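You operate a simulated robot arm through the tools that you are given. There is no shell and no other tool. Be economical: measure what you need, move in short steps, check, and stop when the job is done.

You run a simulated two-armed robot. Do the job below in one go: nothing can be reset, and whatever is moved stays where it is left.

## Task
Test the yellow sample mat at 1000 volts and lay it in the pass or fail tray.
Fine: one test, lid closed, slider on RUN; 20 MOHM or more passes. Earth the box until it shows 0 V, then open it.

The check looks at the end state, three seconds after you hand in, the way a careful person would. Anything else that was tipped, shoved, dropped, spilled or broken makes it a failure. A push-on lid holds only when it is set on centred and level and pressed home; a screw cap is set on level and turned clockwise until tight.

## Robot
Two 7-joint arms with two-finger parallel grippers on one trunk, on a base that drives. Base frame: it is fixed to the floor where the robot stands at the start and does not move with it; the origin is under the middle of the robot, x ahead of it, y to its left, z up; the surface under the hand at the start is at about z = 885. Lengths are in mm, angles in rad, forces in N, time in s.
The left shoulder is at the start at [110, 169, 1521], the right one opposite. With the tool pointing down near the work surface each hand reaches from about 400 to 720 mm from the robot's upright axis, wherever it stands, measured 20 degrees to its own side. Places, roughly: earthing slider [800, -300, 900]; test box lid [900, 0, 900]. Payload 1.57 kg a hand.
The TCP of each hand is the grasp point between the finger pads, 30 mm short of the fingertips. In the tool frame z runs along the fingers and y along their closing line. The gripper opens to 80 mm. The fingers are 17 mm wide and 12 mm thick; the gripper's body (40 by 82 mm) begins 80 mm behind the TCP.
Orientation is that of the tool frame in the base frame, as [roll, pitch, yaw] about the fixed x, y, z axes, in that order (R = Rz(yaw) Ry(pitch) Rx(roll)). With the fingers straight down and closing along the base's y, the tool's x points along the base's -x, its y along +y and its z along -z.

## Interface
- The arms move only by the tool move_arm. It takes "left_deltas", "right_deltas" or both (then of equal length, played together; a hand with none holds still); each is a list that holds one entry, the list of rows, each a list of 7 numbers: the shift along the tool's x, y, z in mm, then the turn, a rotation vector about the tool's x, y, z in degrees, then the closure in counts, from 0 (fully open) to 255 (shut). In form: [[[dx, dy, dz, rx, ry, rz, grip], ...]]. A call has 1 to 8 rows; each row is the pose to reach, as a shift and turn from the pose commanded when the call began, along the tool's axes at that moment. Rows are played at 5 a second. More than 50 mm and 0.15 rad between two rows, or a gripper value outside its range, and nothing of the call is played. Where a pose cannot be reached the arm comes as near as it can. A force on the tool above 40 N (or 10 N above the force at the start of the call, whichever is more), or a blocked arm, ends the call early, and 0.2 s more pass. The fingers move at their own pace (about 72 mm/s each) and stop on an object; they squeeze with about 41 N. The grip force told is the motor's: it shows also when the fingers shut on nothing. Time passes only in rows, and 0.2 s behind the last, so rows that repeat a pose let the fingers close. It gives the time, the measured TCP pose, the force on the tool (base axes), the opening and the grip force at its end, in the units of the frame above (readings bear some noise), with the torque about the TCP (base axes, N m) and any sound that the robot's microphone picked up.
- Cameras (640 x 400 px; columns grow to the right, rows downward): "scene" is now at [156, -8.6, 1700.2]; the picture's right is [-0.10, -1.00, 0.00], its down [-0.78, 0.07, -0.62] and it looks along [0.62, -0.06, -0.78] (base axes); focal length 282 px, centre (320, 200). "left" rides on the left gripper at [72, 7, -122] in its tool frame; the picture's right is [-0.09, 1.00, 0.00], its down [-0.84, -0.08, -0.54] and it looks along [-0.54, -0.05, 0.84] (tool axes); focal length 238 px, centre (320, 200). "right" rides on the right gripper at [72, -7, -122] in its tool frame; the picture's right is [0.09, 1.00, 0.00], its down [-0.84, 0.08, -0.54] and it looks along [-0.54, 0.05, 0.84] (tool axes); focal length 238 px, centre (320, 200). There is no depth. A picture from a camera that has moved, and an enlarged one, comes with that camera's place and axes in the base frame and with its lens.
- snapshot(camera): a new picture of that camera. It takes no simulated time.
- raise_lower(by): slides the trunk up (or, below 0, down) by that many mm; the arms and the scene camera ride with it, the base frame stays. It gives what a move gives, with no picture.
- base_move(legs): drives the robot by 1 to 6 legs, each [ahead, left, turn to the left] in mm, mm and rad, along the robot's own axes; the way and the turn of a leg run together, so that a leg with both is an arc; at most 1500 mm and 3.142 rad a leg. The arms and the cameras ride along, it lands a little off, and it stops where it bumps. It gives what a move gives.
- pan_tilt(pan, tilt): turns the head with the scene camera to pan (to the left, within 1.501 rad either way) and tilt (down, from -0.506 to 1.204), counted from straight ahead of the robot. It gives what a move gives.
- close_up(camera, box): a new picture of the part [left, top, right, bottom] of that camera's present view, enlarged. It takes no simulated time.
- finish_job(): hands the job in; it is judged then, once.

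Work in short steps. Places have to be worked out from the pictures, the camera data and where the tool is seen: move nearer, look again, correct. Check each grasp and each placing, and mend what went wrong. You have 120 turns and 108 pictures in all, those below and enlarged ones among them. Open the grippers and draw the arms clear of the work before you hand the job in, unless the task says otherwise; then end with one line.

The tools are called after ">>>" as name(argument=value, ...) on one line, values as JSON. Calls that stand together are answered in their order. move_arm: Moves the arms, as the interface text tells. Its arguments: {"type":"object","properties":{"left_deltas":{"type":"array"},"right_deltas":{"type":"array"}},"required":[]} The other tools are called the same way: raise_lower (by) slides the trunk up or down; base_move (legs) drives the base; pan_tilt (pan, tilt) turns the head that bears the scene camera; snapshot (camera) takes a picture; close_up (camera, box) takes an enlarged picture of a part of a camera's view; finish_job () hands the job in.

At the start:

```text
time_s: 0.0
left_tool_pos: [711.5, 166.8, 1224.0]
left_tool_rot: [-3.141, -0.002, -3.141]
left_ft_force: [-0.2, 0.2, -0.2]
left_ft_torque: [0.04, 0.0, 0.01]
left_gripper_width: 79.8
left_grip_force: 0.1
right_tool_pos: [589.6, -419.8, 1268.0]
right_tool_rot: [3.141, -0.001, 3.141]
right_ft_force: [-0.1, -0.6, 0.3]
right_ft_torque: [0.02, 0.01, 0.0]
right_gripper_width: 79.8
right_grip_force: 0.1
trunk travel left (down, up): [-835.0, 55.0]
robot x, y, heading: [-1.2, 3.0, 0.0]
head pan, tilt: [-0.096, 0.897]
```

scene: 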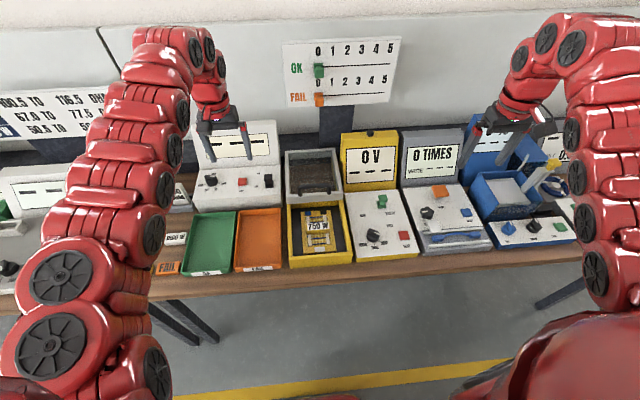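
right: 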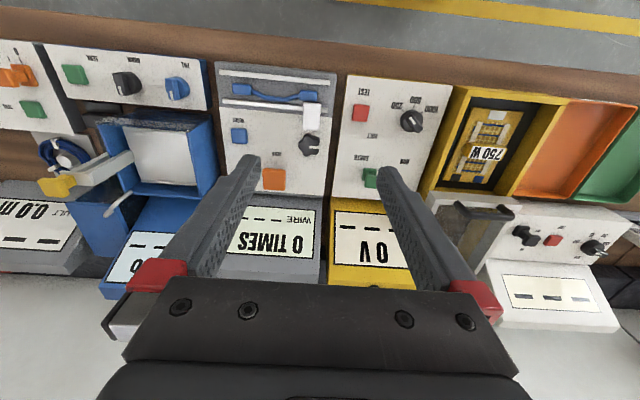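
left: 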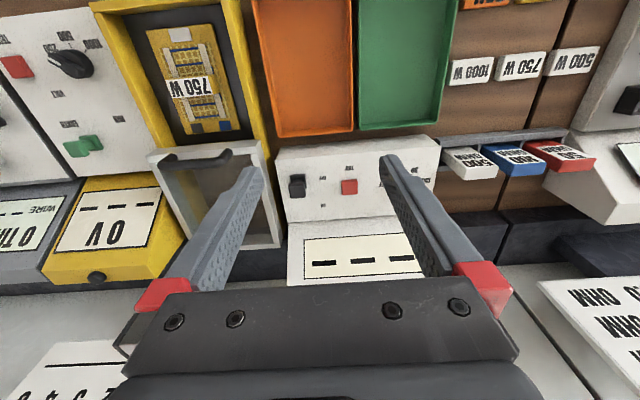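

The bench holds several testers, so I first enlarge the scene to find the insulation tester, mat, box and trays.

>>> close_up(camera="scene", box=[150, 110, 400, 280])

>>> close_up(camera="scene", box=[340, 110, 600, 270])

>>> close_up(camera="right", box=[320, 60, 640, 280])

```text
2.35 times, centred on (275, 195) of scene
camera zoom: at [156.0, -8.6, 1700.2], right [-0.1, -1.0, 0.0], down [-0.78, 0.07, -0.62], along [0.62, -0.06, -0.78], focal length 664 px, centre (426, 212)
```

zoom: 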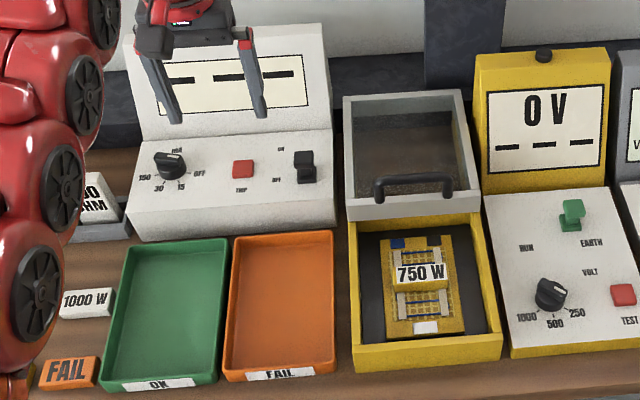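

```text
2.46 times, centred on (470, 190) of scene
camera zoom: at [156.0, -8.6, 1700.2], right [-0.1, -1.0, 0.0], down [-0.78, 0.07, -0.62], along [0.62, -0.06, -0.78], focal length 695 px, centre (-49, 225)
```

zoom: 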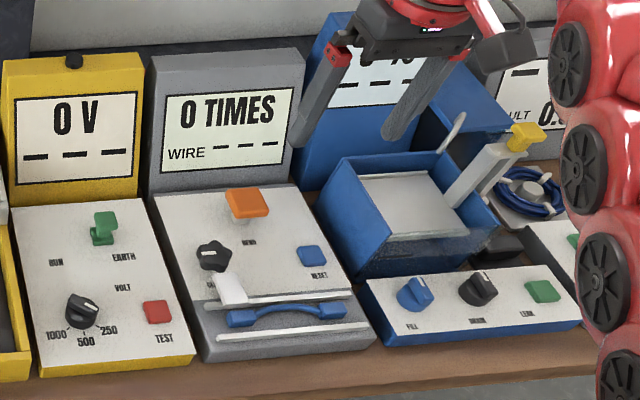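

```text
1.82 times, centred on (480, 170) of right
camera zoom: at [518.3, -426.9, 1390.2], right [-0.09, 1.0, 0.0], down [0.84, 0.08, 0.54], along [0.54, 0.05, -0.84], focal length 433 px, centre (29, 254)
```

zoom: 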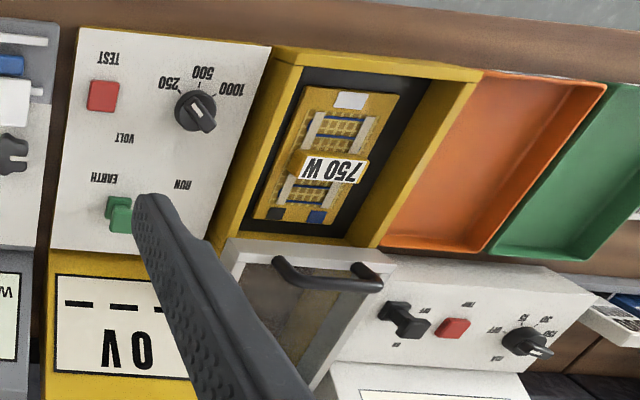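

The yellow box holds a yellow mat with a 750 W tag. I pan both ways to see whether there are other candidate mats, and to see the lid.

>>> pan_tilt(pan=0.6, tilt=0.8)

>>> snapshot(camera="scene")

>>> pan_tilt(pan=-0.7, tilt=0.8)

>>> snapshot(camera="scene")

>>> close_up(camera="left", box=[40, 0, 300, 260])

```text
time_s: 1.1
left_tool_pos: [712.4, 166.5, 1223.6]
left_tool_rot: [-3.141, 0.0, -3.14]
left_ft_force: [-0.8, 0.3, -0.6]
left_ft_torque: [-0.02, 0.0, -0.02]
left_gripper_width: 79.8
left_grip_force: 0.0
right_tool_pos: [590.0, -419.8, 1268.2]
right_tool_rot: [-3.141, -0.001, -3.141]
right_ft_force: [-0.4, -0.1, 0.3]
right_ft_torque: [0.02, 0.01, 0.01]
right_gripper_width: 80.1
right_grip_force: 0.1
trunk travel left (down, up): [-835.0, 55.0]
robot x, y, heading: [1.1, 3.0, -0.005]
head pan, tilt: [0.6, 0.799]
```

```text
101 pictures are left
camera scene: at [147.2, 44.1, 1707.8], right [0.56, -0.83, 0.0], down [-0.59, -0.4, -0.7], along [0.58, 0.39, -0.72], focal length 282 px, centre (320, 200)
```

scene: 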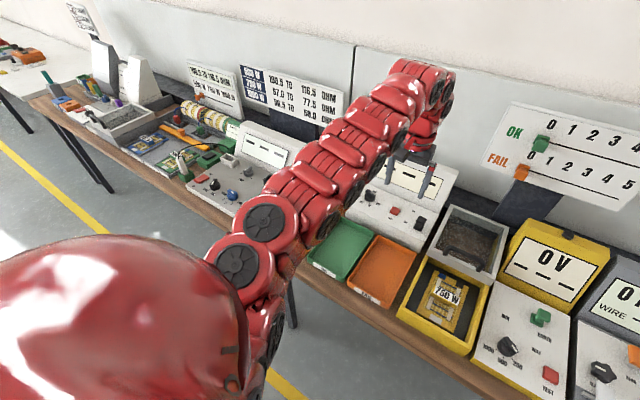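

```text
time_s: 2.5
left_tool_pos: [712.2, 167.9, 1223.5]
left_tool_rot: [3.141, 0.0, -3.141]
left_ft_force: [0.0, -0.4, 0.0]
left_ft_torque: [-0.01, -0.03, 0.0]
left_gripper_width: 79.9
left_grip_force: 0.0
right_tool_pos: [588.8, -419.4, 1267.9]
right_tool_rot: [3.141, 0.001, -3.141]
right_ft_force: [-0.3, 0.2, 0.1]
right_ft_torque: [0.01, -0.02, 0.01]
right_gripper_width: 80.1
right_grip_force: 0.1
trunk travel left (down, up): [-835.0, 55.0]
robot x, y, heading: [-5.5, 1.5, 0.003]
head pan, tilt: [-0.7, 0.799]
```

```text
100 pictures are left
camera scene: at [142.3, -53.3, 1707.8], right [-0.64, -0.77, 0.0], down [-0.55, 0.46, -0.7], along [0.53, -0.45, -0.72], focal length 282 px, centre (320, 200)
```

scene: 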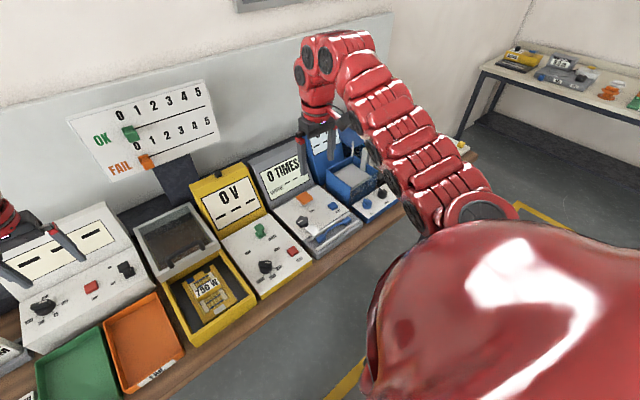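

```text
1.54 times, centred on (170, 130) of left
camera zoom: at [639.9, 173.0, 1346.0], right [0.09, 1.0, 0.0], down [0.84, -0.08, 0.54], along [0.54, -0.05, -0.84], focal length 367 px, centre (551, 308)
```

zoom: 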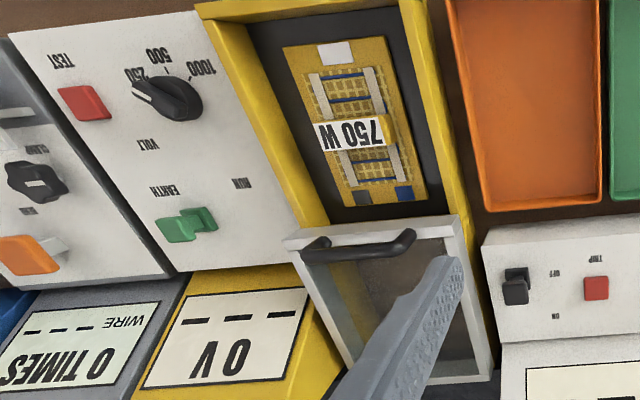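

The box carries its own yellow mat already. Targets are about 760–800 mm out, beyond reach, so I draw the left hand back and drive ahead 150 mm, then inspect with the wrist cameras.

>>> move_arm(left_deltas=[[[45, 0, 0, 0, 0, 0, 0], [90, 0, 0, 0, 0, 0, 0], [130, 0, 0, 0, 0, 0, 0]]])

>>> base_move(legs=[[150, 0, 0]])

>>> pan_tilt(pan=-0.1, tilt=0.95)

>>> snapshot(camera="scene")

>>> snapshot(camera="left")

>>> snapshot(camera="right")

```text
time_s: 3.3
left_tool_pos: [633.0, 166.7, 1221.7]
left_tool_rot: [3.141, -0.001, -3.14]
left_ft_force: [-0.1, 0.6, -0.7]
left_ft_torque: [-0.01, -0.01, -0.04]
left_gripper_width: 80.1
left_grip_force: 0.0
left hand out of reach, approached as far as the arm can: row 2, 3
right_tool_pos: [591.6, -420.6, 1267.0]
right_tool_rot: [-3.141, -0.001, 3.14]
right_ft_force: [0.3, -0.6, 0.2]
right_ft_torque: [0.03, 0.03, -0.02]
right_gripper_width: 80.1
right_grip_force: 0.1
trunk travel left (down, up): [-835.0, 55.0]
robot x, y, heading: [-2.1, -2.8, -0.004]
head pan, tilt: [-0.7, 0.799]
```

```text
time_s: 4.7
left_tool_pos: [778.2, 168.4, 1222.5]
left_tool_rot: [-3.14, 0.002, -3.14]
left_ft_force: [0.3, -0.3, -0.4]
left_ft_torque: [0.03, 0.0, 0.01]
left_gripper_width: 80.1
left_grip_force: 0.1
right_tool_pos: [736.4, -418.6, 1269.9]
right_tool_rot: [3.141, 0.001, 3.14]
right_ft_force: [0.1, -0.4, -0.2]
right_ft_torque: [-0.01, 0.01, 0.01]
right_gripper_width: 80.2
right_grip_force: 0.0
trunk travel left (down, up): [-835.0, 55.0]
robot x, y, heading: [150.0, -2.0, -0.001]
head pan, tilt: [-0.7, 0.799]
```

```text
time_s: 5.7
left_tool_pos: [778.6, 168.7, 1223.5]
left_tool_rot: [-3.142, -0.001, -3.14]
left_ft_force: [-0.1, -0.9, 0.0]
left_ft_torque: [0.02, -0.03, -0.02]
left_gripper_width: 80.1
left_grip_force: 0.1
right_tool_pos: [738.4, -419.5, 1268.5]
right_tool_rot: [-3.141, 0.0, -3.141]
right_ft_force: [-0.2, -0.2, 0.7]
right_ft_torque: [0.02, -0.02, 0.03]
right_gripper_width: 79.9
right_grip_force: 0.0
trunk travel left (down, up): [-835.0, 55.0]
robot x, y, heading: [150.8, 2.3, 0.001]
head pan, tilt: [-0.099, 0.949]
```

```text
98 pictures are left
camera scene: at [300.5, -8.5, 1696.4], right [-0.1, -1.0, 0.0], down [-0.81, 0.08, -0.58], along [0.58, -0.06, -0.81], focal length 282 px, centre (320, 200)
```

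scene: 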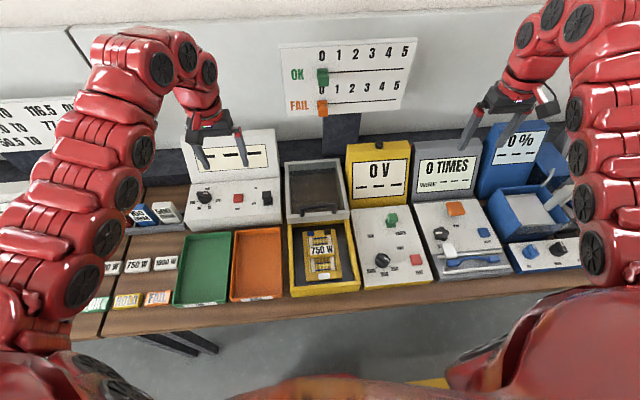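

```text
97 pictures are left
camera left: at [707.8, 174.7, 1345.6], right [0.09, 1.0, 0.0], down [0.84, -0.08, 0.54], along [0.54, -0.05, -0.84], focal length 238 px, centre (320, 200)
```

left: 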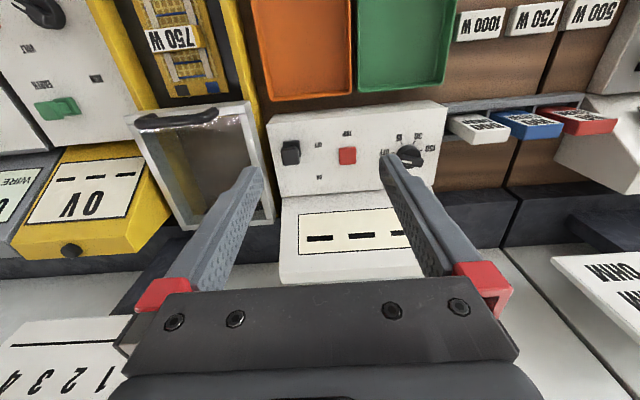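

```text
96 pictures are left
camera right: at [666.3, -426.6, 1390.5], right [-0.09, 1.0, 0.0], down [0.84, 0.08, 0.54], along [0.54, 0.05, -0.84], focal length 238 px, centre (320, 200)
```

right: 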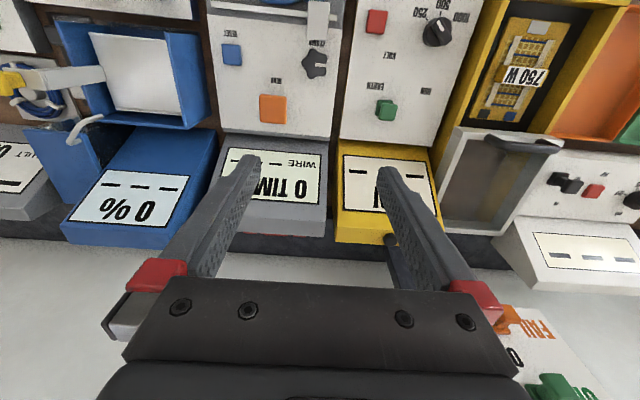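

Triangulating both wrist views: the lid is a slid-back frame with handle bar near (780, -48, 976), the earth slider knob near (752, -290, 917), dial about (628, -237), TEST about (623, -337). I bring the right hand back and lower for a close look at the panel.

>>> move_arm(right_deltas=[[[40, 10, 25, 0, 0, 0, 0], [70, 25, 55, 0, 0, 0, 0], [95, 45, 85, 0, 0, 0, 0], [120, 65, 115, 0, 0, 0, 0], [140, 85, 145, 0, 0, 0, 0], [155, 105, 170, 0, 0, 0, 0], [160, 119, 185, 0, 0, 0, 0], [160, 119, 185, 0, 0, 0, 255]]])

>>> snapshot(camera="right")

>>> close_up(camera="right", box=[220, 40, 540, 240])

```text
time_s: 7.5
left_tool_pos: [782.1, 168.8, 1221.3]
left_tool_rot: [3.141, 0.0, -3.14]
left_ft_force: [-1.4, 0.7, 0.1]
left_ft_torque: [0.0, 0.01, 0.01]
left_gripper_width: 80.0
left_grip_force: 0.1
right_tool_pos: [713.0, -411.1, 1248.7]
right_tool_rot: [3.14, -0.002, -3.14]
right_ft_force: [-0.3, -0.1, 0.3]
right_ft_torque: [-0.02, 0.01, -0.05]
right_gripper_width: 25.2
right_grip_force: 0.0
right hand out of reach, approached as far as the arm can: row 1, 2, 3, 4, 5, 6, 7, 8
trunk travel left (down, up): [-835.0, 55.0]
robot x, y, heading: [149.7, 4.5, 0.003]
head pan, tilt: [-0.099, 0.949]
```

```text
95 pictures are left
camera right: at [640.4, -418.1, 1371.2], right [-0.09, 1.0, 0.0], down [0.84, 0.08, 0.54], along [0.54, 0.05, -0.84], focal length 238 px, centre (320, 200)
```

right: 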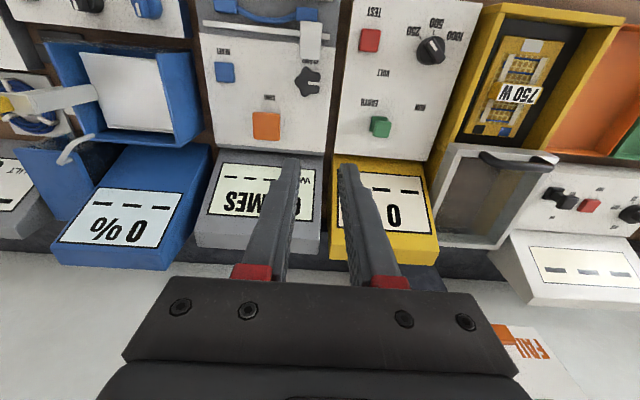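

```text
2.00 times, centred on (380, 140) of right
camera zoom: at [640.4, -418.1, 1371.2], right [-0.09, 1.0, 0.0], down [0.84, 0.08, 0.54], along [0.54, 0.05, -0.84], focal length 477 px, centre (200, 320)
```

zoom: 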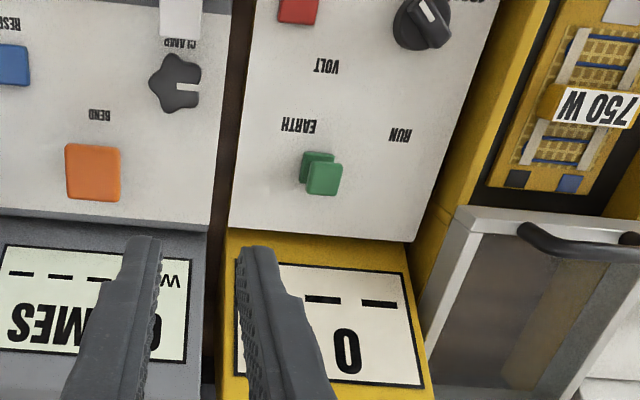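

At this height the arm cannot fold further back, so I lower straight down first (over the low panels), then shift toward the panel.

>>> move_arm(right_deltas=[[[0, 5, 45, 0, 0, 0, 255], [0, 10, 90, 0, 0, 0, 255], [0, 20, 130, 0, 0, 0, 255], [20, 40, 160, 0, 0, 0, 255], [50, 60, 175, 0, 0, 0, 255], [85, 75, 180, 0, 0, 0, 255], [115, 90, 180, 0, 0, 0, 255]]])

>>> snapshot(camera="right")

```text
time_s: 9.1
left_tool_pos: [780.6, 167.3, 1222.3]
left_tool_rot: [3.141, -0.002, -3.14]
left_ft_force: [0.2, 0.4, -0.6]
left_ft_torque: [-0.03, -0.03, -0.02]
left_gripper_width: 80.2
left_grip_force: 0.0
right_tool_pos: [720.8, -423.9, 1196.9]
right_tool_rot: [3.14, -0.003, 3.138]
right_ft_force: [-0.3, -0.5, 0.2]
right_ft_torque: [-0.03, -0.03, 0.01]
right_gripper_width: 0.3
right_grip_force: 21.0
right hand out of reach, approached as far as the arm can: row 1, 2, 3, 4, 5, 6, 7
trunk travel left (down, up): [-835.0, 55.0]
robot x, y, heading: [148.8, -1.6, 0.002]
head pan, tilt: [-0.099, 0.949]
```

```text
93 pictures are left
camera right: at [649.1, -430.6, 1320.2], right [-0.09, 1.0, 0.0], down [0.84, 0.07, 0.54], along [0.54, 0.05, -0.84], focal length 238 px, centre (320, 200)
```

right: 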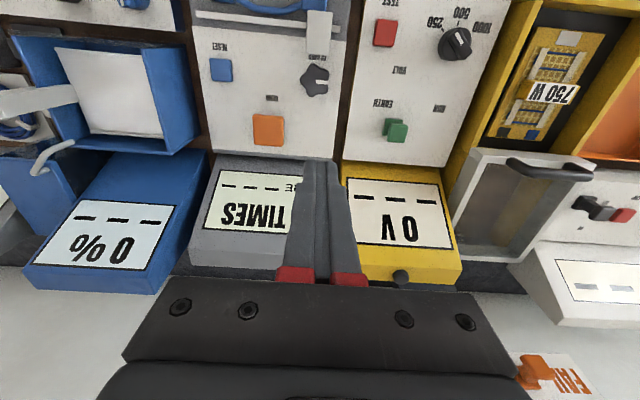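

To learn how unreachable targets are treated, I command a small plain move downward and outward and read the result.

>>> move_arm(right_deltas=[[[-20, -10, 20, 0, 0, 0, 255], [-20, -10, 40, 0, 0, 0, 255], [-20, -10, 60, 0, 0, 0, 255]]])

```text
time_s: 9.9
left_tool_pos: [779.7, 169.4, 1221.9]
left_tool_rot: [-3.141, -0.002, -3.136]
left_ft_force: [-0.5, 0.8, 0.6]
left_ft_torque: [0.01, -0.01, -0.01]
left_gripper_width: 80.1
left_grip_force: 0.0
right_tool_pos: [747.5, -434.6, 1138.9]
right_tool_rot: [3.14, 0.001, -3.14]
right_ft_force: [0.9, 0.7, 0.3]
right_ft_torque: [-0.02, 0.04, -0.02]
right_gripper_width: 0.0
right_grip_force: 21.3
trunk travel left (down, up): [-835.0, 55.0]
robot x, y, heading: [148.3, -1.0, -0.0]
head pan, tilt: [-0.099, 0.949]
```

Deltas are taken from the reached pose; the edge of reach was the limit. I go further down, then inward toward the volt panel.

>>> move_arm(right_deltas=[[[0, 10, 40, 0, 0, 0, 255], [0, 25, 75, 0, 0, 0, 255], [20, 50, 90, 0, 0, 0, 255], [50, 75, 95, 0, 0, 0, 255], [85, 100, 95, 0, 0, 0, 255], [115, 120, 90, 0, 0, 0, 255]]])

>>> snapshot(camera="right")

```text
time_s: 11.3
left_tool_pos: [780.1, 169.7, 1221.8]
left_tool_rot: [-3.14, 0.0, -3.138]
left_ft_force: [-0.4, 0.0, -1.1]
left_ft_torque: [0.0, -0.01, 0.01]
left_gripper_width: 80.0
left_grip_force: 0.0
right_tool_pos: [729.5, -352.2, 1002.5]
right_tool_rot: [-3.141, -0.005, 3.141]
right_ft_force: [-0.5, 0.2, 1.2]
right_ft_torque: [0.02, 0.0, 0.01]
right_gripper_width: 0.1
right_grip_force: 21.0
right hand out of reach, approached as far as the arm can: row 3, 4, 5, 6
trunk travel left (down, up): [-835.0, 55.0]
robot x, y, heading: [149.6, -1.8, 0.005]
head pan, tilt: [-0.099, 0.949]
```

```text
92 pictures are left
camera right: at [657.1, -358.6, 1124.1], right [-0.09, 1.0, 0.0], down [0.84, 0.08, 0.54], along [0.54, 0.05, -0.84], focal length 238 px, centre (320, 200)
```

right: 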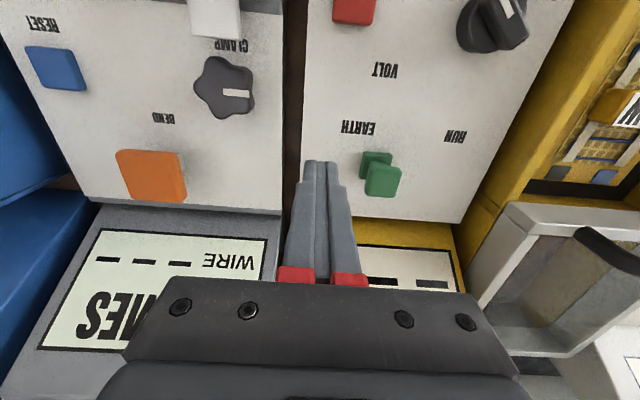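

The right hand is over the panel edge beside the slider. Lid comes first: I bring the left hand, fingers shut, above and behind the lid handle and look.

>>> move_arm(left_deltas=[[[-10, -40, 20, 0, 0, 0, 255], [-20, -80, 40, 0, 0, 0, 255], [-25, -120, 60, 0, 0, 0, 255], [-30, -160, 80, 0, 0, 0, 255], [-35, -195, 105, 0, 0, 0, 255], [-35, -215, 130, 0, 0, 0, 255], [-35, -215, 160, 0, 0, 0, 255]]])

>>> snapshot(camera="left")

>>> snapshot(camera="right")

>>> snapshot(camera="scene")

```text
time_s: 12.9
left_tool_pos: [815.0, -47.4, 1062.6]
left_tool_rot: [-3.141, -0.003, -3.141]
left_ft_force: [0.1, -0.1, -0.6]
left_ft_torque: [0.02, 0.02, 0.0]
left_gripper_width: 0.2
left_grip_force: 21.5
right_tool_pos: [730.0, -352.4, 1000.2]
right_tool_rot: [3.14, -0.004, 3.141]
right_ft_force: [0.0, 0.9, 0.8]
right_ft_torque: [0.0, -0.02, -0.01]
right_gripper_width: 0.2
right_grip_force: 21.3
trunk travel left (down, up): [-835.0, 55.0]
robot x, y, heading: [151.3, 1.4, 0.006]
head pan, tilt: [-0.099, 0.949]
```

```text
91 pictures are left
camera left: at [742.6, -40.5, 1185.1], right [0.09, 1.0, 0.0], down [0.84, -0.08, 0.54], along [0.54, -0.05, -0.84], focal length 238 px, centre (320, 200)
```

left: 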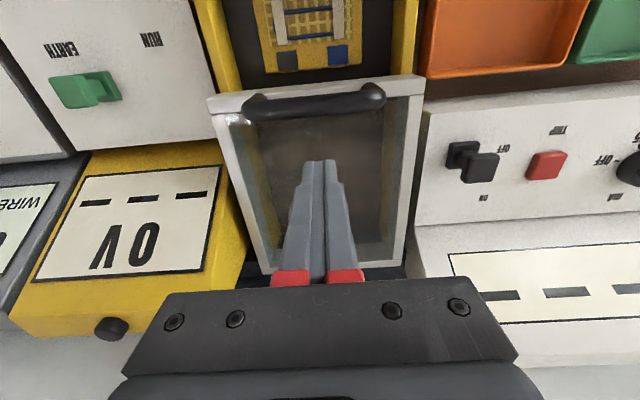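

```text
90 pictures are left
camera right: at [657.4, -359.4, 1123.8], right [-0.09, 1.0, 0.0], down [0.84, 0.08, 0.54], along [0.54, 0.05, -0.84], focal length 238 px, centre (320, 200)
```

right: 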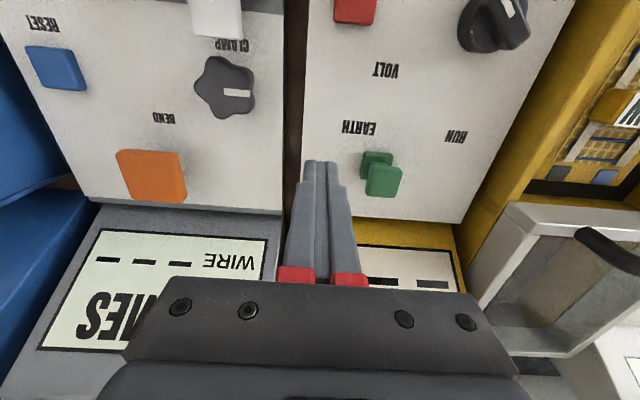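

```text
89 pictures are left
camera scene: at [302.0, -8.0, 1696.2], right [-0.1, -1.0, 0.0], down [-0.81, 0.08, -0.58], along [0.58, -0.06, -0.81], focal length 282 px, centre (320, 200)
```

scene: 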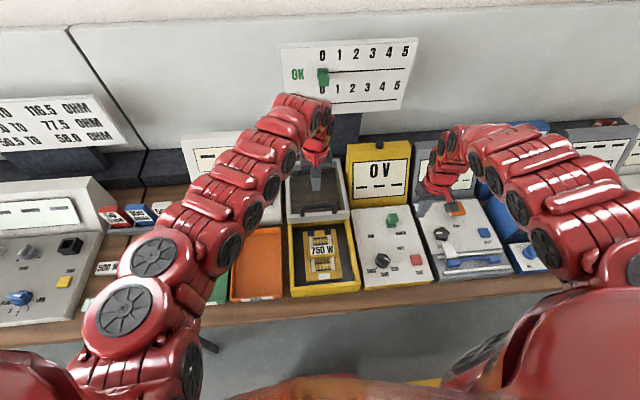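

Handle bar sits around x=779, z≈970, and the fingers at x=815 are just behind it over the glass. I lower the left tips behind the bar.

>>> move_arm(left_deltas=[[[0, 0, 30, 0, 0, 0, 255], [0, 0, 55, 0, 0, 0, 255], [0, 0, 66, 0, 0, 0, 255], [0, 0, 74, 0, 0, 0, 255]]])

>>> snapshot(camera="left")

>>> close_up(camera="right", box=[460, 180, 640, 360])

```text
time_s: 13.9
left_tool_pos: [814.8, -46.2, 988.3]
left_tool_rot: [3.14, -0.001, -3.14]
left_ft_force: [-0.5, -0.7, -0.7]
left_ft_torque: [-0.03, 0.01, 0.01]
left_gripper_width: 0.0
left_grip_force: 21.2
right_tool_pos: [728.3, -352.6, 1002.8]
right_tool_rot: [3.141, -0.003, -3.141]
right_ft_force: [0.1, -1.2, -0.3]
right_ft_torque: [-0.03, -0.01, -0.04]
right_gripper_width: 0.0
right_grip_force: 21.3
trunk travel left (down, up): [-835.0, 55.0]
robot x, y, heading: [144.9, 0.2, 0.001]
head pan, tilt: [-0.099, 0.949]
```

```text
88 pictures are left
camera left: at [742.6, -40.7, 1111.0], right [0.09, 1.0, 0.0], down [0.84, -0.07, 0.54], along [0.54, -0.05, -0.84], focal length 238 px, centre (320, 200)
```

left: 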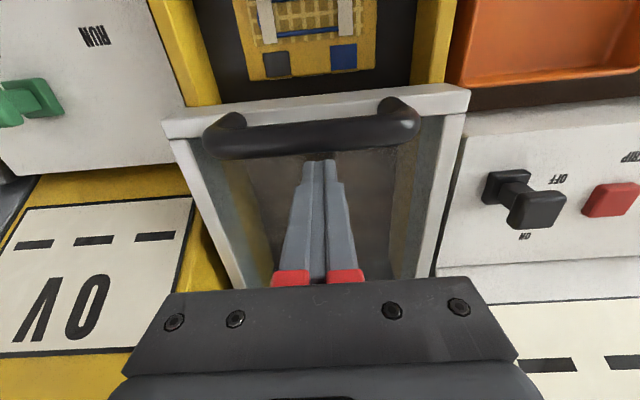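

```text
2.22 times, centred on (550, 270) of right
camera zoom: at [657.1, -359.8, 1123.8], right [-0.09, 1.0, 0.0], down [0.84, 0.08, 0.54], along [0.54, 0.05, -0.84], focal length 530 px, centre (-191, 44)
```

zoom: 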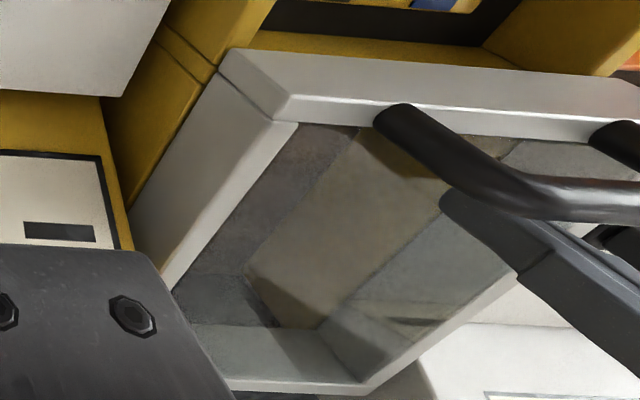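

The tips are behind the bar with no contact. I pull toward the robot a little and read the force and picture.

>>> move_arm(left_deltas=[[[12, 0, 0, 0, 0, 0, 255], [22, 0, 0, 0, 0, 0, 255], [32, 0, 0, 0, 0, 0, 255], [42, 0, 0, 0, 0, 0, 255], [52, 0, 0, 0, 0, 0, 255]]])

>>> snapshot(camera="left")

```text
time_s: 15.1
left_tool_pos: [763.3, -45.7, 988.4]
left_tool_rot: [-3.141, -0.002, -3.139]
left_ft_force: [1.6, -0.2, 0.8]
left_ft_torque: [-0.07, 0.01, -0.03]
left_gripper_width: 0.0
left_grip_force: 21.7
right_tool_pos: [728.6, -352.3, 1000.2]
right_tool_rot: [3.14, -0.004, 3.141]
right_ft_force: [-0.3, 0.3, -0.8]
right_ft_torque: [-0.02, 0.03, -0.02]
right_gripper_width: 0.3
right_grip_force: 21.2
trunk travel left (down, up): [-835.0, 55.0]
robot x, y, heading: [145.2, 0.4, -0.001]
head pan, tilt: [-0.099, 0.949]
```

```text
86 pictures are left
camera left: at [691.5, -39.6, 1111.1], right [0.09, 1.0, 0.0], down [0.84, -0.07, 0.54], along [0.54, -0.05, -0.84], focal length 238 px, centre (320, 200)
```

left: 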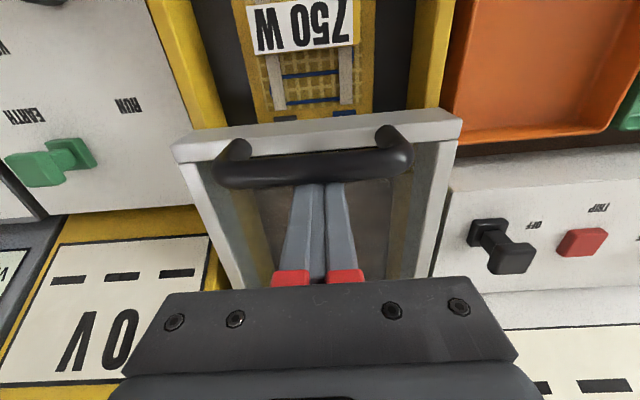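

The lid slides with only about 1.6 N. I keep pulling.

>>> move_arm(left_deltas=[[[20, 0, 0, 0, 0, 0, 255], [40, 0, 0, 0, 0, 0, 255], [60, 0, 0, 0, 0, 0, 255], [80, 0, 0, 0, 0, 0, 255], [100, 0, 0, 0, 0, 0, 255], [120, 0, 0, 0, 0, 0, 255]]])

>>> snapshot(camera="left")

>>> snapshot(camera="scene")

```text
time_s: 15.8
left_tool_pos: [710.7, -64.5, 982.3]
left_tool_rot: [-3.104, -0.03, 3.107]
left_ft_force: [-2.2, 9.7, 18.7]
left_ft_torque: [0.39, -0.07, -0.02]
left_gripper_width: 0.0
left_grip_force: 20.9
left hand out of reach, approached as far as the arm can: row 2
right_tool_pos: [726.1, -351.5, 1003.1]
right_tool_rot: [3.14, -0.001, 3.14]
right_ft_force: [0.0, 0.8, 0.3]
right_ft_torque: [0.01, 0.0, -0.01]
right_gripper_width: 0.0
right_grip_force: 21.2
trunk travel left (down, up): [-835.0, 55.0]
robot x, y, heading: [145.9, 0.3, 0.003]
head pan, tilt: [-0.099, 0.949]
stopped in row 3 (left hand): the force on the tool passed its limit at 90 N (the readings are from after the stop); the commanded pose is now the measured one
```

```text
85 pictures are left
camera left: at [643.8, -51.1, 1106.6], right [0.13, 0.99, -0.04], down [0.85, -0.09, 0.52], along [0.51, -0.1, -0.85], focal length 238 px, centre (320, 200)
```

left: 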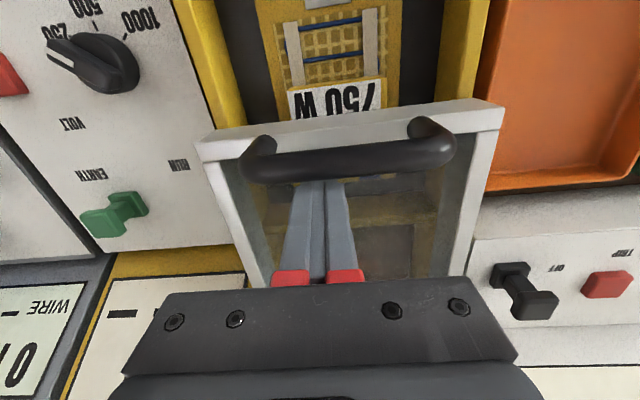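

```text
84 pictures are left
camera scene: at [298.2, -7.3, 1696.6], right [-0.1, -1.0, 0.0], down [-0.81, 0.08, -0.58], along [0.58, -0.06, -0.81], focal length 282 px, centre (320, 200)
```

scene: 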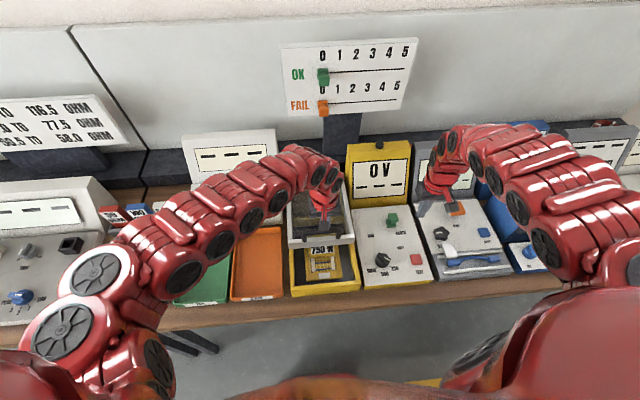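

The left arm ran into its inner reach limit and jerked; I should stand a bit farther back and to the right. First I lift both hands clear.

>>> move_arm(left_deltas=[[[0, 0, -15, 0, 0, 0, 255], [-5, 0, -40, 0, 0, 0, 255], [-5, 0, -70, 0, 0, 0, 255], [-5, 0, -100, 0, 0, 0, 255]]], right_deltas=[[[-5, 0, -20, 0, 0, 0, 255], [-10, 0, -50, 0, 0, 0, 255], [-15, 0, -80, 0, 0, 0, 255], [-20, 0, -110, 0, 0, 0, 255]]])

>>> snapshot(camera="left")

```text
time_s: 16.8
left_tool_pos: [730.5, -66.7, 1079.9]
left_tool_rot: [-3.102, -0.032, 3.104]
left_ft_force: [0.1, -0.2, 0.6]
left_ft_torque: [-0.03, 0.0, 0.02]
left_gripper_width: 0.0
left_grip_force: 21.4
left hand out of reach, approached as far as the arm can: row 3, 4
right_tool_pos: [760.1, -355.3, 1111.2]
right_tool_rot: [3.139, -0.006, -3.141]
right_ft_force: [-0.2, 1.4, 0.2]
right_ft_torque: [0.0, 0.0, -0.01]
right_gripper_width: 0.0
right_grip_force: 21.4
right hand out of reach, approached as far as the arm can: row 1, 2, 3, 4
trunk travel left (down, up): [-835.0, 55.0]
robot x, y, heading: [150.0, -3.6, 0.0]
head pan, tilt: [-0.099, 0.949]
```

```text
83 pictures are left
camera left: at [662.6, -53.3, 1204.8], right [0.13, 0.99, -0.04], down [0.85, -0.09, 0.52], along [0.51, -0.1, -0.85], focal length 238 px, centre (320, 200)
```

left: 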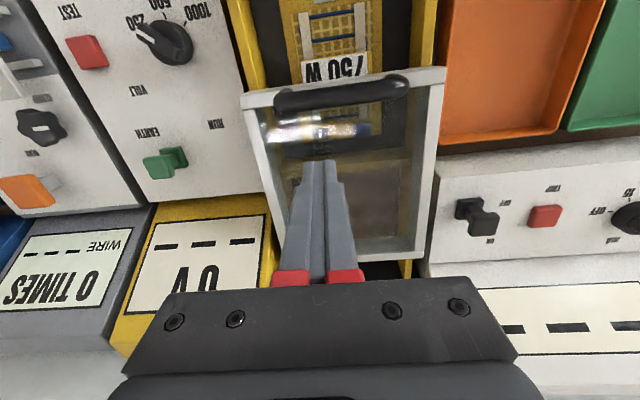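

Both hands are clear. I drive back 50 mm and right 150 mm so box and panel lie nearer each arm's good zone.

>>> base_move(legs=[[-50, -150, 0]])

>>> move_arm(left_deltas=[[[0, 75, 0, -1.1, -0.9, -1.1, 255], [-10, 110, 0, -2.29, -1.83, -2.15, 255], [-10, 150, 0, -2.29, -1.83, -2.15, 255], [-10, 160, 0, -2.29, -1.83, -2.15, 255]]])

>>> snapshot(camera="left")

```text
time_s: 18.2
left_tool_pos: [680.6, -211.3, 1079.3]
left_tool_rot: [-3.102, -0.034, 3.108]
left_ft_force: [-0.3, -0.2, 0.8]
left_ft_torque: [-0.01, 0.01, -0.01]
left_gripper_width: 0.0
left_grip_force: 21.0
right_tool_pos: [709.3, -501.1, 1110.3]
right_tool_rot: [3.14, -0.008, -3.14]
right_ft_force: [0.6, 0.3, 0.1]
right_ft_torque: [-0.02, 0.01, 0.0]
right_gripper_width: 0.0
right_grip_force: 21.6
trunk travel left (down, up): [-835.0, 55.0]
robot x, y, heading: [99.0, -145.5, -0.002]
head pan, tilt: [-0.099, 0.949]
```

```text
refused: row 1 steps farther than a row can; nothing moved
```

```text
82 pictures are left
camera left: at [613.3, -197.6, 1203.9], right [0.13, 0.99, -0.04], down [0.85, -0.09, 0.52], along [0.51, -0.1, -0.85], focal length 238 px, centre (320, 200)
```

left: 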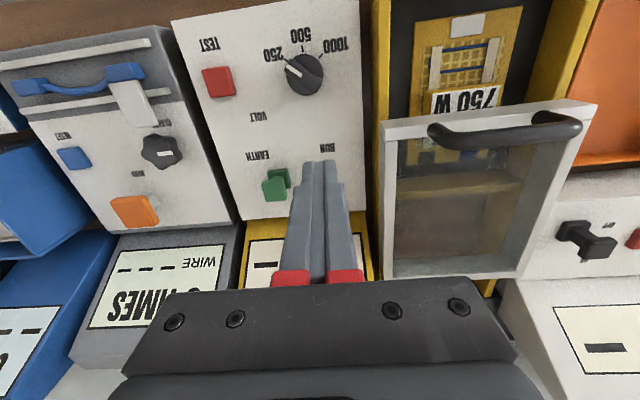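

The dial's mark is on 250; 1000 is about 90–100° clockwise from above. Lid bar is now near (693, -44). I move the left hand behind it and straighten it, in smaller steps.

>>> move_arm(left_deltas=[[[-15, 40, 0, -0.8, -0.6, -0.7, 255], [-30, 80, 0, -1.6, -1.3, -1.4, 255], [-45, 120, 0, -2.29, -1.83, -2.15, 255], [-55, 150, 0, -2.29, -1.83, -2.15, 255], [-58, 170, 0, -2.29, -1.83, -2.15, 255]]])

>>> snapshot(camera="left")

```text
time_s: 19.4
left_tool_pos: [743.3, -44.5, 1072.2]
left_tool_rot: [3.138, 0.001, -3.14]
left_ft_force: [0.3, 0.0, -0.4]
left_ft_torque: [-0.01, -0.01, -0.01]
left_gripper_width: 0.0
left_grip_force: 21.7
right_tool_pos: [708.9, -501.3, 1109.7]
right_tool_rot: [3.14, -0.008, -3.141]
right_ft_force: [0.5, -0.1, 0.5]
right_ft_torque: [0.02, 0.01, 0.02]
right_gripper_width: 0.0
right_grip_force: 21.3
trunk travel left (down, up): [-835.0, 55.0]
robot x, y, heading: [94.7, -145.6, 0.001]
head pan, tilt: [-0.099, 0.949]
```

```text
81 pictures are left
camera left: at [671.7, -38.5, 1195.3], right [0.09, 1.0, 0.0], down [0.84, -0.08, 0.54], along [0.54, -0.05, -0.84], focal length 238 px, centre (320, 200)
```

left: 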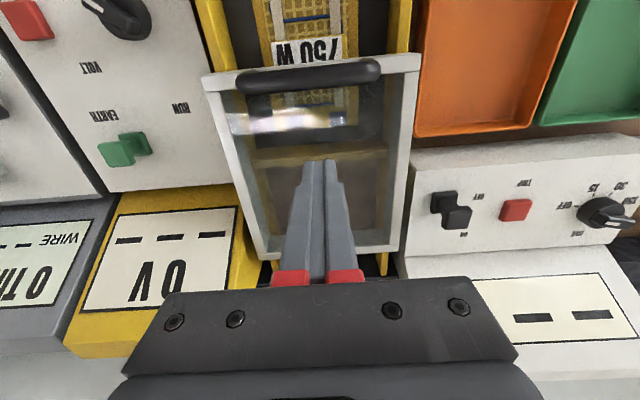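

Bar at x≈691; fingers at x=743 are well behind. I lower 84 mm and pull gently, watching for the reach limit.

>>> move_arm(left_deltas=[[[0, 0, 30, 0, 0, 0, 255], [0, 0, 60, 0, 0, 0, 255], [0, 0, 83, 0, 0, 0, 255], [15, 0, 83, 0, 0, 0, 255], [28, 0, 83, 0, 0, 0, 255], [40, 0, 83, 0, 0, 0, 255], [52, 0, 83, 0, 0, 0, 255], [64, 0, 83, 0, 0, 0, 255]]])

```text
time_s: 21.2
left_tool_pos: [695.6, -46.8, 981.8]
left_tool_rot: [3.14, -0.005, -3.138]
left_ft_force: [0.5, -0.6, 0.1]
left_ft_torque: [0.04, 0.01, 0.0]
left_gripper_width: 0.0
left_grip_force: 20.8
left hand out of reach, approached as far as the arm can: row 7, 8
right_tool_pos: [708.8, -500.8, 1110.3]
right_tool_rot: [3.137, -0.007, -3.138]
right_ft_force: [0.3, 0.3, 0.6]
right_ft_torque: [0.02, 0.03, -0.03]
right_gripper_width: 0.0
right_grip_force: 21.5
trunk travel left (down, up): [-835.0, 55.0]
robot x, y, heading: [99.2, -145.5, 0.002]
head pan, tilt: [-0.099, 0.949]
```

The arm won't come nearer than about 600 mm here, so I use the base to pull: drive straight back 80 mm with the fingers hooked behind the bar, then look.

>>> base_move(legs=[[-80, 0, 0]])

>>> snapshot(camera="left")

>>> snapshot(camera="scene")

```text
time_s: 22.2
left_tool_pos: [614.5, -45.1, 982.5]
left_tool_rot: [3.14, -0.003, -3.139]
left_ft_force: [1.3, -0.1, 0.6]
left_ft_torque: [-0.02, 0.06, -0.01]
left_gripper_width: 0.1
left_grip_force: 21.9
right_tool_pos: [629.6, -500.5, 1109.1]
right_tool_rot: [3.139, -0.007, -3.138]
right_ft_force: [-0.5, 0.0, 0.5]
right_ft_torque: [0.01, -0.02, -0.03]
right_gripper_width: 0.3
right_grip_force: 20.9
trunk travel left (down, up): [-835.0, 55.0]
robot x, y, heading: [15.5, -147.0, -0.001]
head pan, tilt: [-0.099, 0.949]
```

```text
80 pictures are left
camera left: at [542.7, -40.4, 1105.0], right [0.09, 1.0, 0.0], down [0.84, -0.07, 0.54], along [0.54, -0.05, -0.84], focal length 238 px, centre (320, 200)
```

left: 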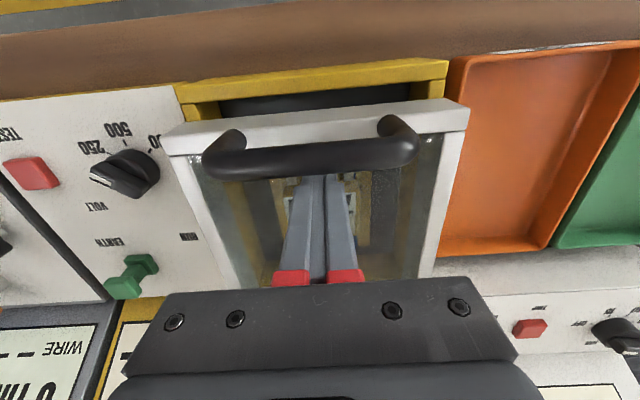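

```text
79 pictures are left
camera scene: at [169.6, -154.8, 1696.4], right [-0.1, -1.0, 0.0], down [-0.81, 0.08, -0.58], along [0.58, -0.06, -0.81], focal length 282 px, centre (320, 200)
```

scene: 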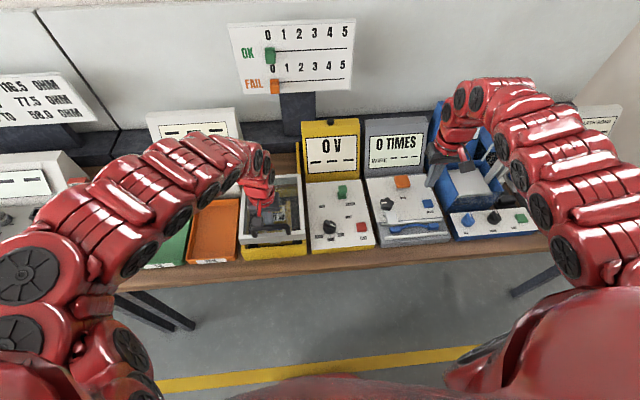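

About 25 mm remain to the front wall. I back up a further 18 mm.

>>> base_move(legs=[[-18, 0, 0]])

>>> snapshot(camera="left")

```text
time_s: 23.0
left_tool_pos: [597.9, -46.8, 983.1]
left_tool_rot: [3.139, -0.003, -3.138]
left_ft_force: [2.1, 1.3, 7.8]
left_ft_torque: [0.04, -0.09, 0.0]
left_gripper_width: 0.0
left_grip_force: 21.4
right_tool_pos: [612.5, -501.2, 1109.3]
right_tool_rot: [3.138, -0.01, -3.137]
right_ft_force: [0.1, -0.2, -0.1]
right_ft_torque: [0.0, 0.01, -0.02]
right_gripper_width: 0.0
right_grip_force: 21.2
trunk travel left (down, up): [-835.0, 55.0]
robot x, y, heading: [-0.8, -145.4, 0.004]
head pan, tilt: [-0.099, 0.949]
```

```text
78 pictures are left
camera left: at [526.6, -40.5, 1104.9], right [0.09, 1.0, 0.0], down [0.84, -0.08, 0.54], along [0.54, -0.05, -0.84], focal length 238 px, centre (320, 200)
```

left: 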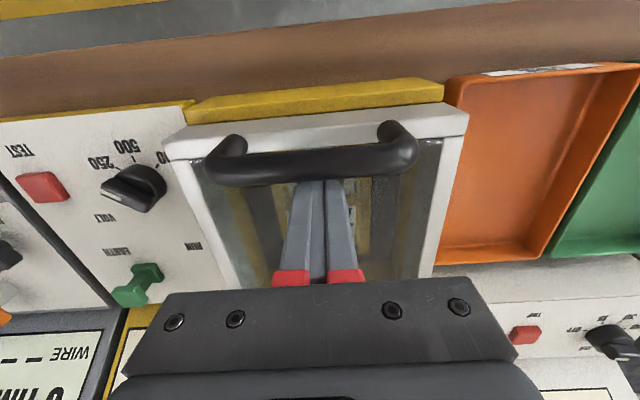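

Tips brush the glass (8 N up). I raise 5 mm and pull back another 12 mm with the base.

>>> move_arm(left_deltas=[[[0, 0, -5, 0, 0, 0, 255]]])

>>> base_move(legs=[[-12, 0, 0]])

>>> snapshot(camera="left")

```text
time_s: 23.4
left_tool_pos: [600.0, -45.3, 984.5]
left_tool_rot: [-3.141, -0.004, -3.138]
left_ft_force: [0.6, 0.1, 0.1]
left_ft_torque: [-0.01, 0.01, -0.05]
left_gripper_width: 0.0
left_grip_force: 21.5
right_tool_pos: [612.1, -501.1, 1108.9]
right_tool_rot: [3.14, -0.007, -3.139]
right_ft_force: [0.6, -0.4, -0.6]
right_ft_torque: [-0.01, 0.02, -0.01]
right_gripper_width: 0.1
right_grip_force: 21.1
trunk travel left (down, up): [-835.0, 55.0]
robot x, y, heading: [-3.9, -144.7, -0.001]
head pan, tilt: [-0.099, 0.949]
```

```text
time_s: 24.1
left_tool_pos: [588.8, -47.7, 984.2]
left_tool_rot: [3.138, -0.007, -3.135]
left_ft_force: [0.2, 0.1, 0.4]
left_ft_torque: [-0.01, 0.04, -0.02]
left_gripper_width: 0.3
left_grip_force: 21.0
right_tool_pos: [602.6, -500.4, 1107.4]
right_tool_rot: [3.138, -0.008, -3.138]
right_ft_force: [-0.2, 0.0, 0.2]
right_ft_torque: [0.0, 0.0, 0.01]
right_gripper_width: 0.2
right_grip_force: 21.6
trunk travel left (down, up): [-835.0, 55.0]
robot x, y, heading: [-14.3, -147.6, -0.001]
head pan, tilt: [-0.099, 0.949]
```

```text
77 pictures are left
camera left: at [518.5, -40.6, 1107.3], right [0.09, 1.0, 0.0], down [0.84, -0.07, 0.54], along [0.54, -0.05, -0.84], focal length 238 px, centre (320, 200)
```

left: 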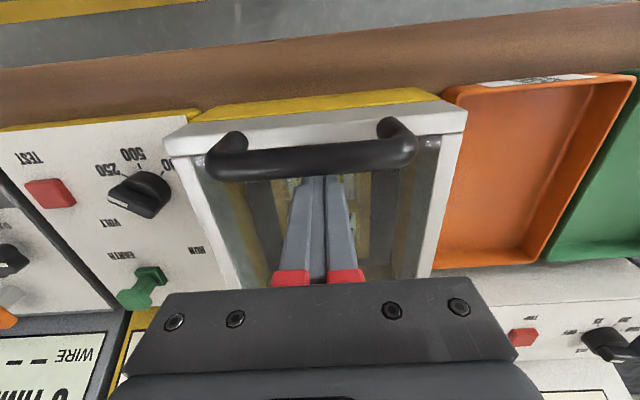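

Still moving freely; a thin yellow strip remains. I pull another 10 mm.

>>> base_move(legs=[[-10, 0, 0]])

>>> snapshot(camera="left")

```text
time_s: 24.9
left_tool_pos: [582.2, -45.2, 986.0]
left_tool_rot: [3.139, 0.0, -3.136]
left_ft_force: [27.2, -1.0, 13.7]
left_ft_torque: [0.01, 0.35, -0.03]
left_gripper_width: 0.1
left_grip_force: 21.7
right_tool_pos: [592.8, -502.0, 1108.6]
right_tool_rot: [3.14, -0.009, -3.137]
right_ft_force: [0.4, 0.3, -0.1]
right_ft_torque: [0.01, 0.0, -0.04]
right_gripper_width: 0.0
right_grip_force: 21.6
trunk travel left (down, up): [-835.0, 55.0]
robot x, y, heading: [-22.8, -148.2, 0.004]
head pan, tilt: [-0.099, 0.949]
```

```text
76 pictures are left
camera left: at [510.3, -40.3, 1108.4], right [0.09, 1.0, 0.0], down [0.84, -0.07, 0.54], along [0.54, -0.05, -0.84], focal length 238 px, centre (320, 200)
```

left: 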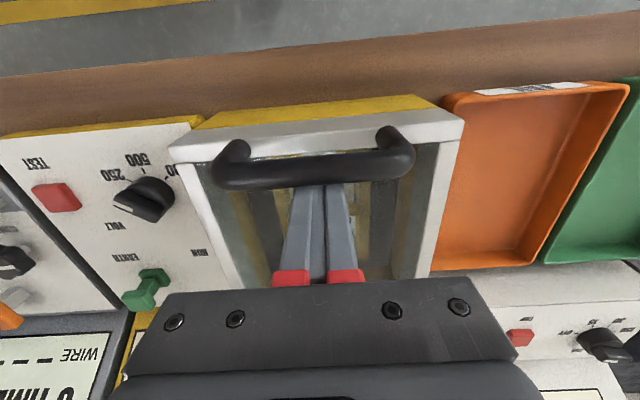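

27 N: the lid is against its stop, i.e. closed. I release forward, lift the left hand away, and bring the right hand over the dial.

>>> move_arm(left_deltas=[[[-6, 0, 0, 0, 0, 0, 255], [-14, 0, -5, 0, 0, 0, 255], [-14, 0, -40, 0, 0, 0, 255], [-14, 20, -80, 0, 0, 0, 255], [-20, 60, -110, 0, 0, 0, 255], [-30, 100, -130, 0, 0, 0, 255]]], right_deltas=[[[-10, 40, 0, 0, 0, 0, 0], [-20, 80, 0, 0, 0, 0, 0], [-30, 125, 5, 0, 0, 0, 0], [-35, 170, 15, 0, 0, 0, 0], [-35, 215, 35, 0, 0, 0, 0], [-35, 255, 60, 0, 0, 0, 0]]])

>>> snapshot(camera="right")

>>> snapshot(camera="left")

```text
refused: row 5 steps farther than a row can; nothing moved
```

```text
75 pictures are left
camera right: at [522.0, -508.9, 1231.6], right [-0.1, 1.0, 0.0], down [0.84, 0.08, 0.53], along [0.53, 0.05, -0.85], focal length 238 px, centre (320, 200)
```

right: 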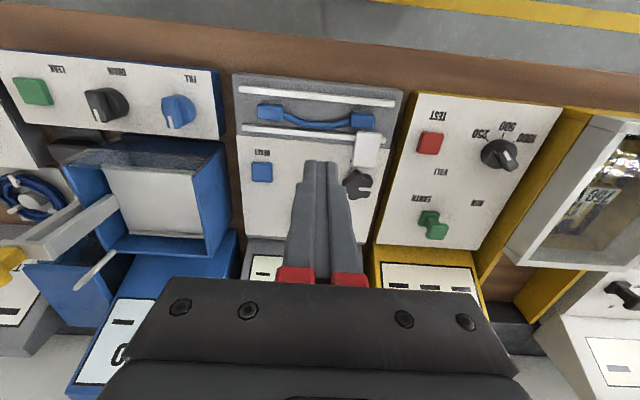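

```text
74 pictures are left
camera left: at [510.3, -40.3, 1108.4], right [0.09, 1.0, 0.0], down [0.84, -0.07, 0.54], along [0.54, -0.05, -0.84], focal length 238 px, centre (320, 200)
```

left: 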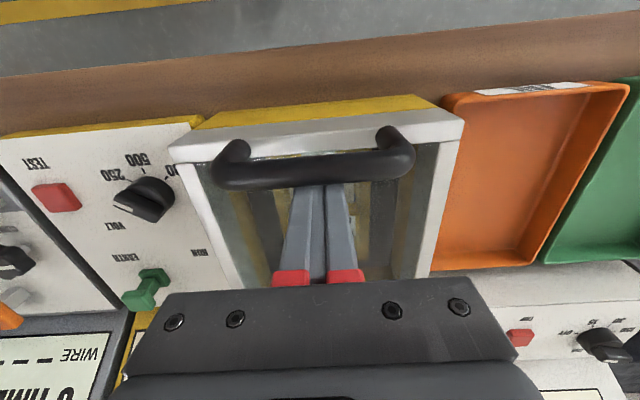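

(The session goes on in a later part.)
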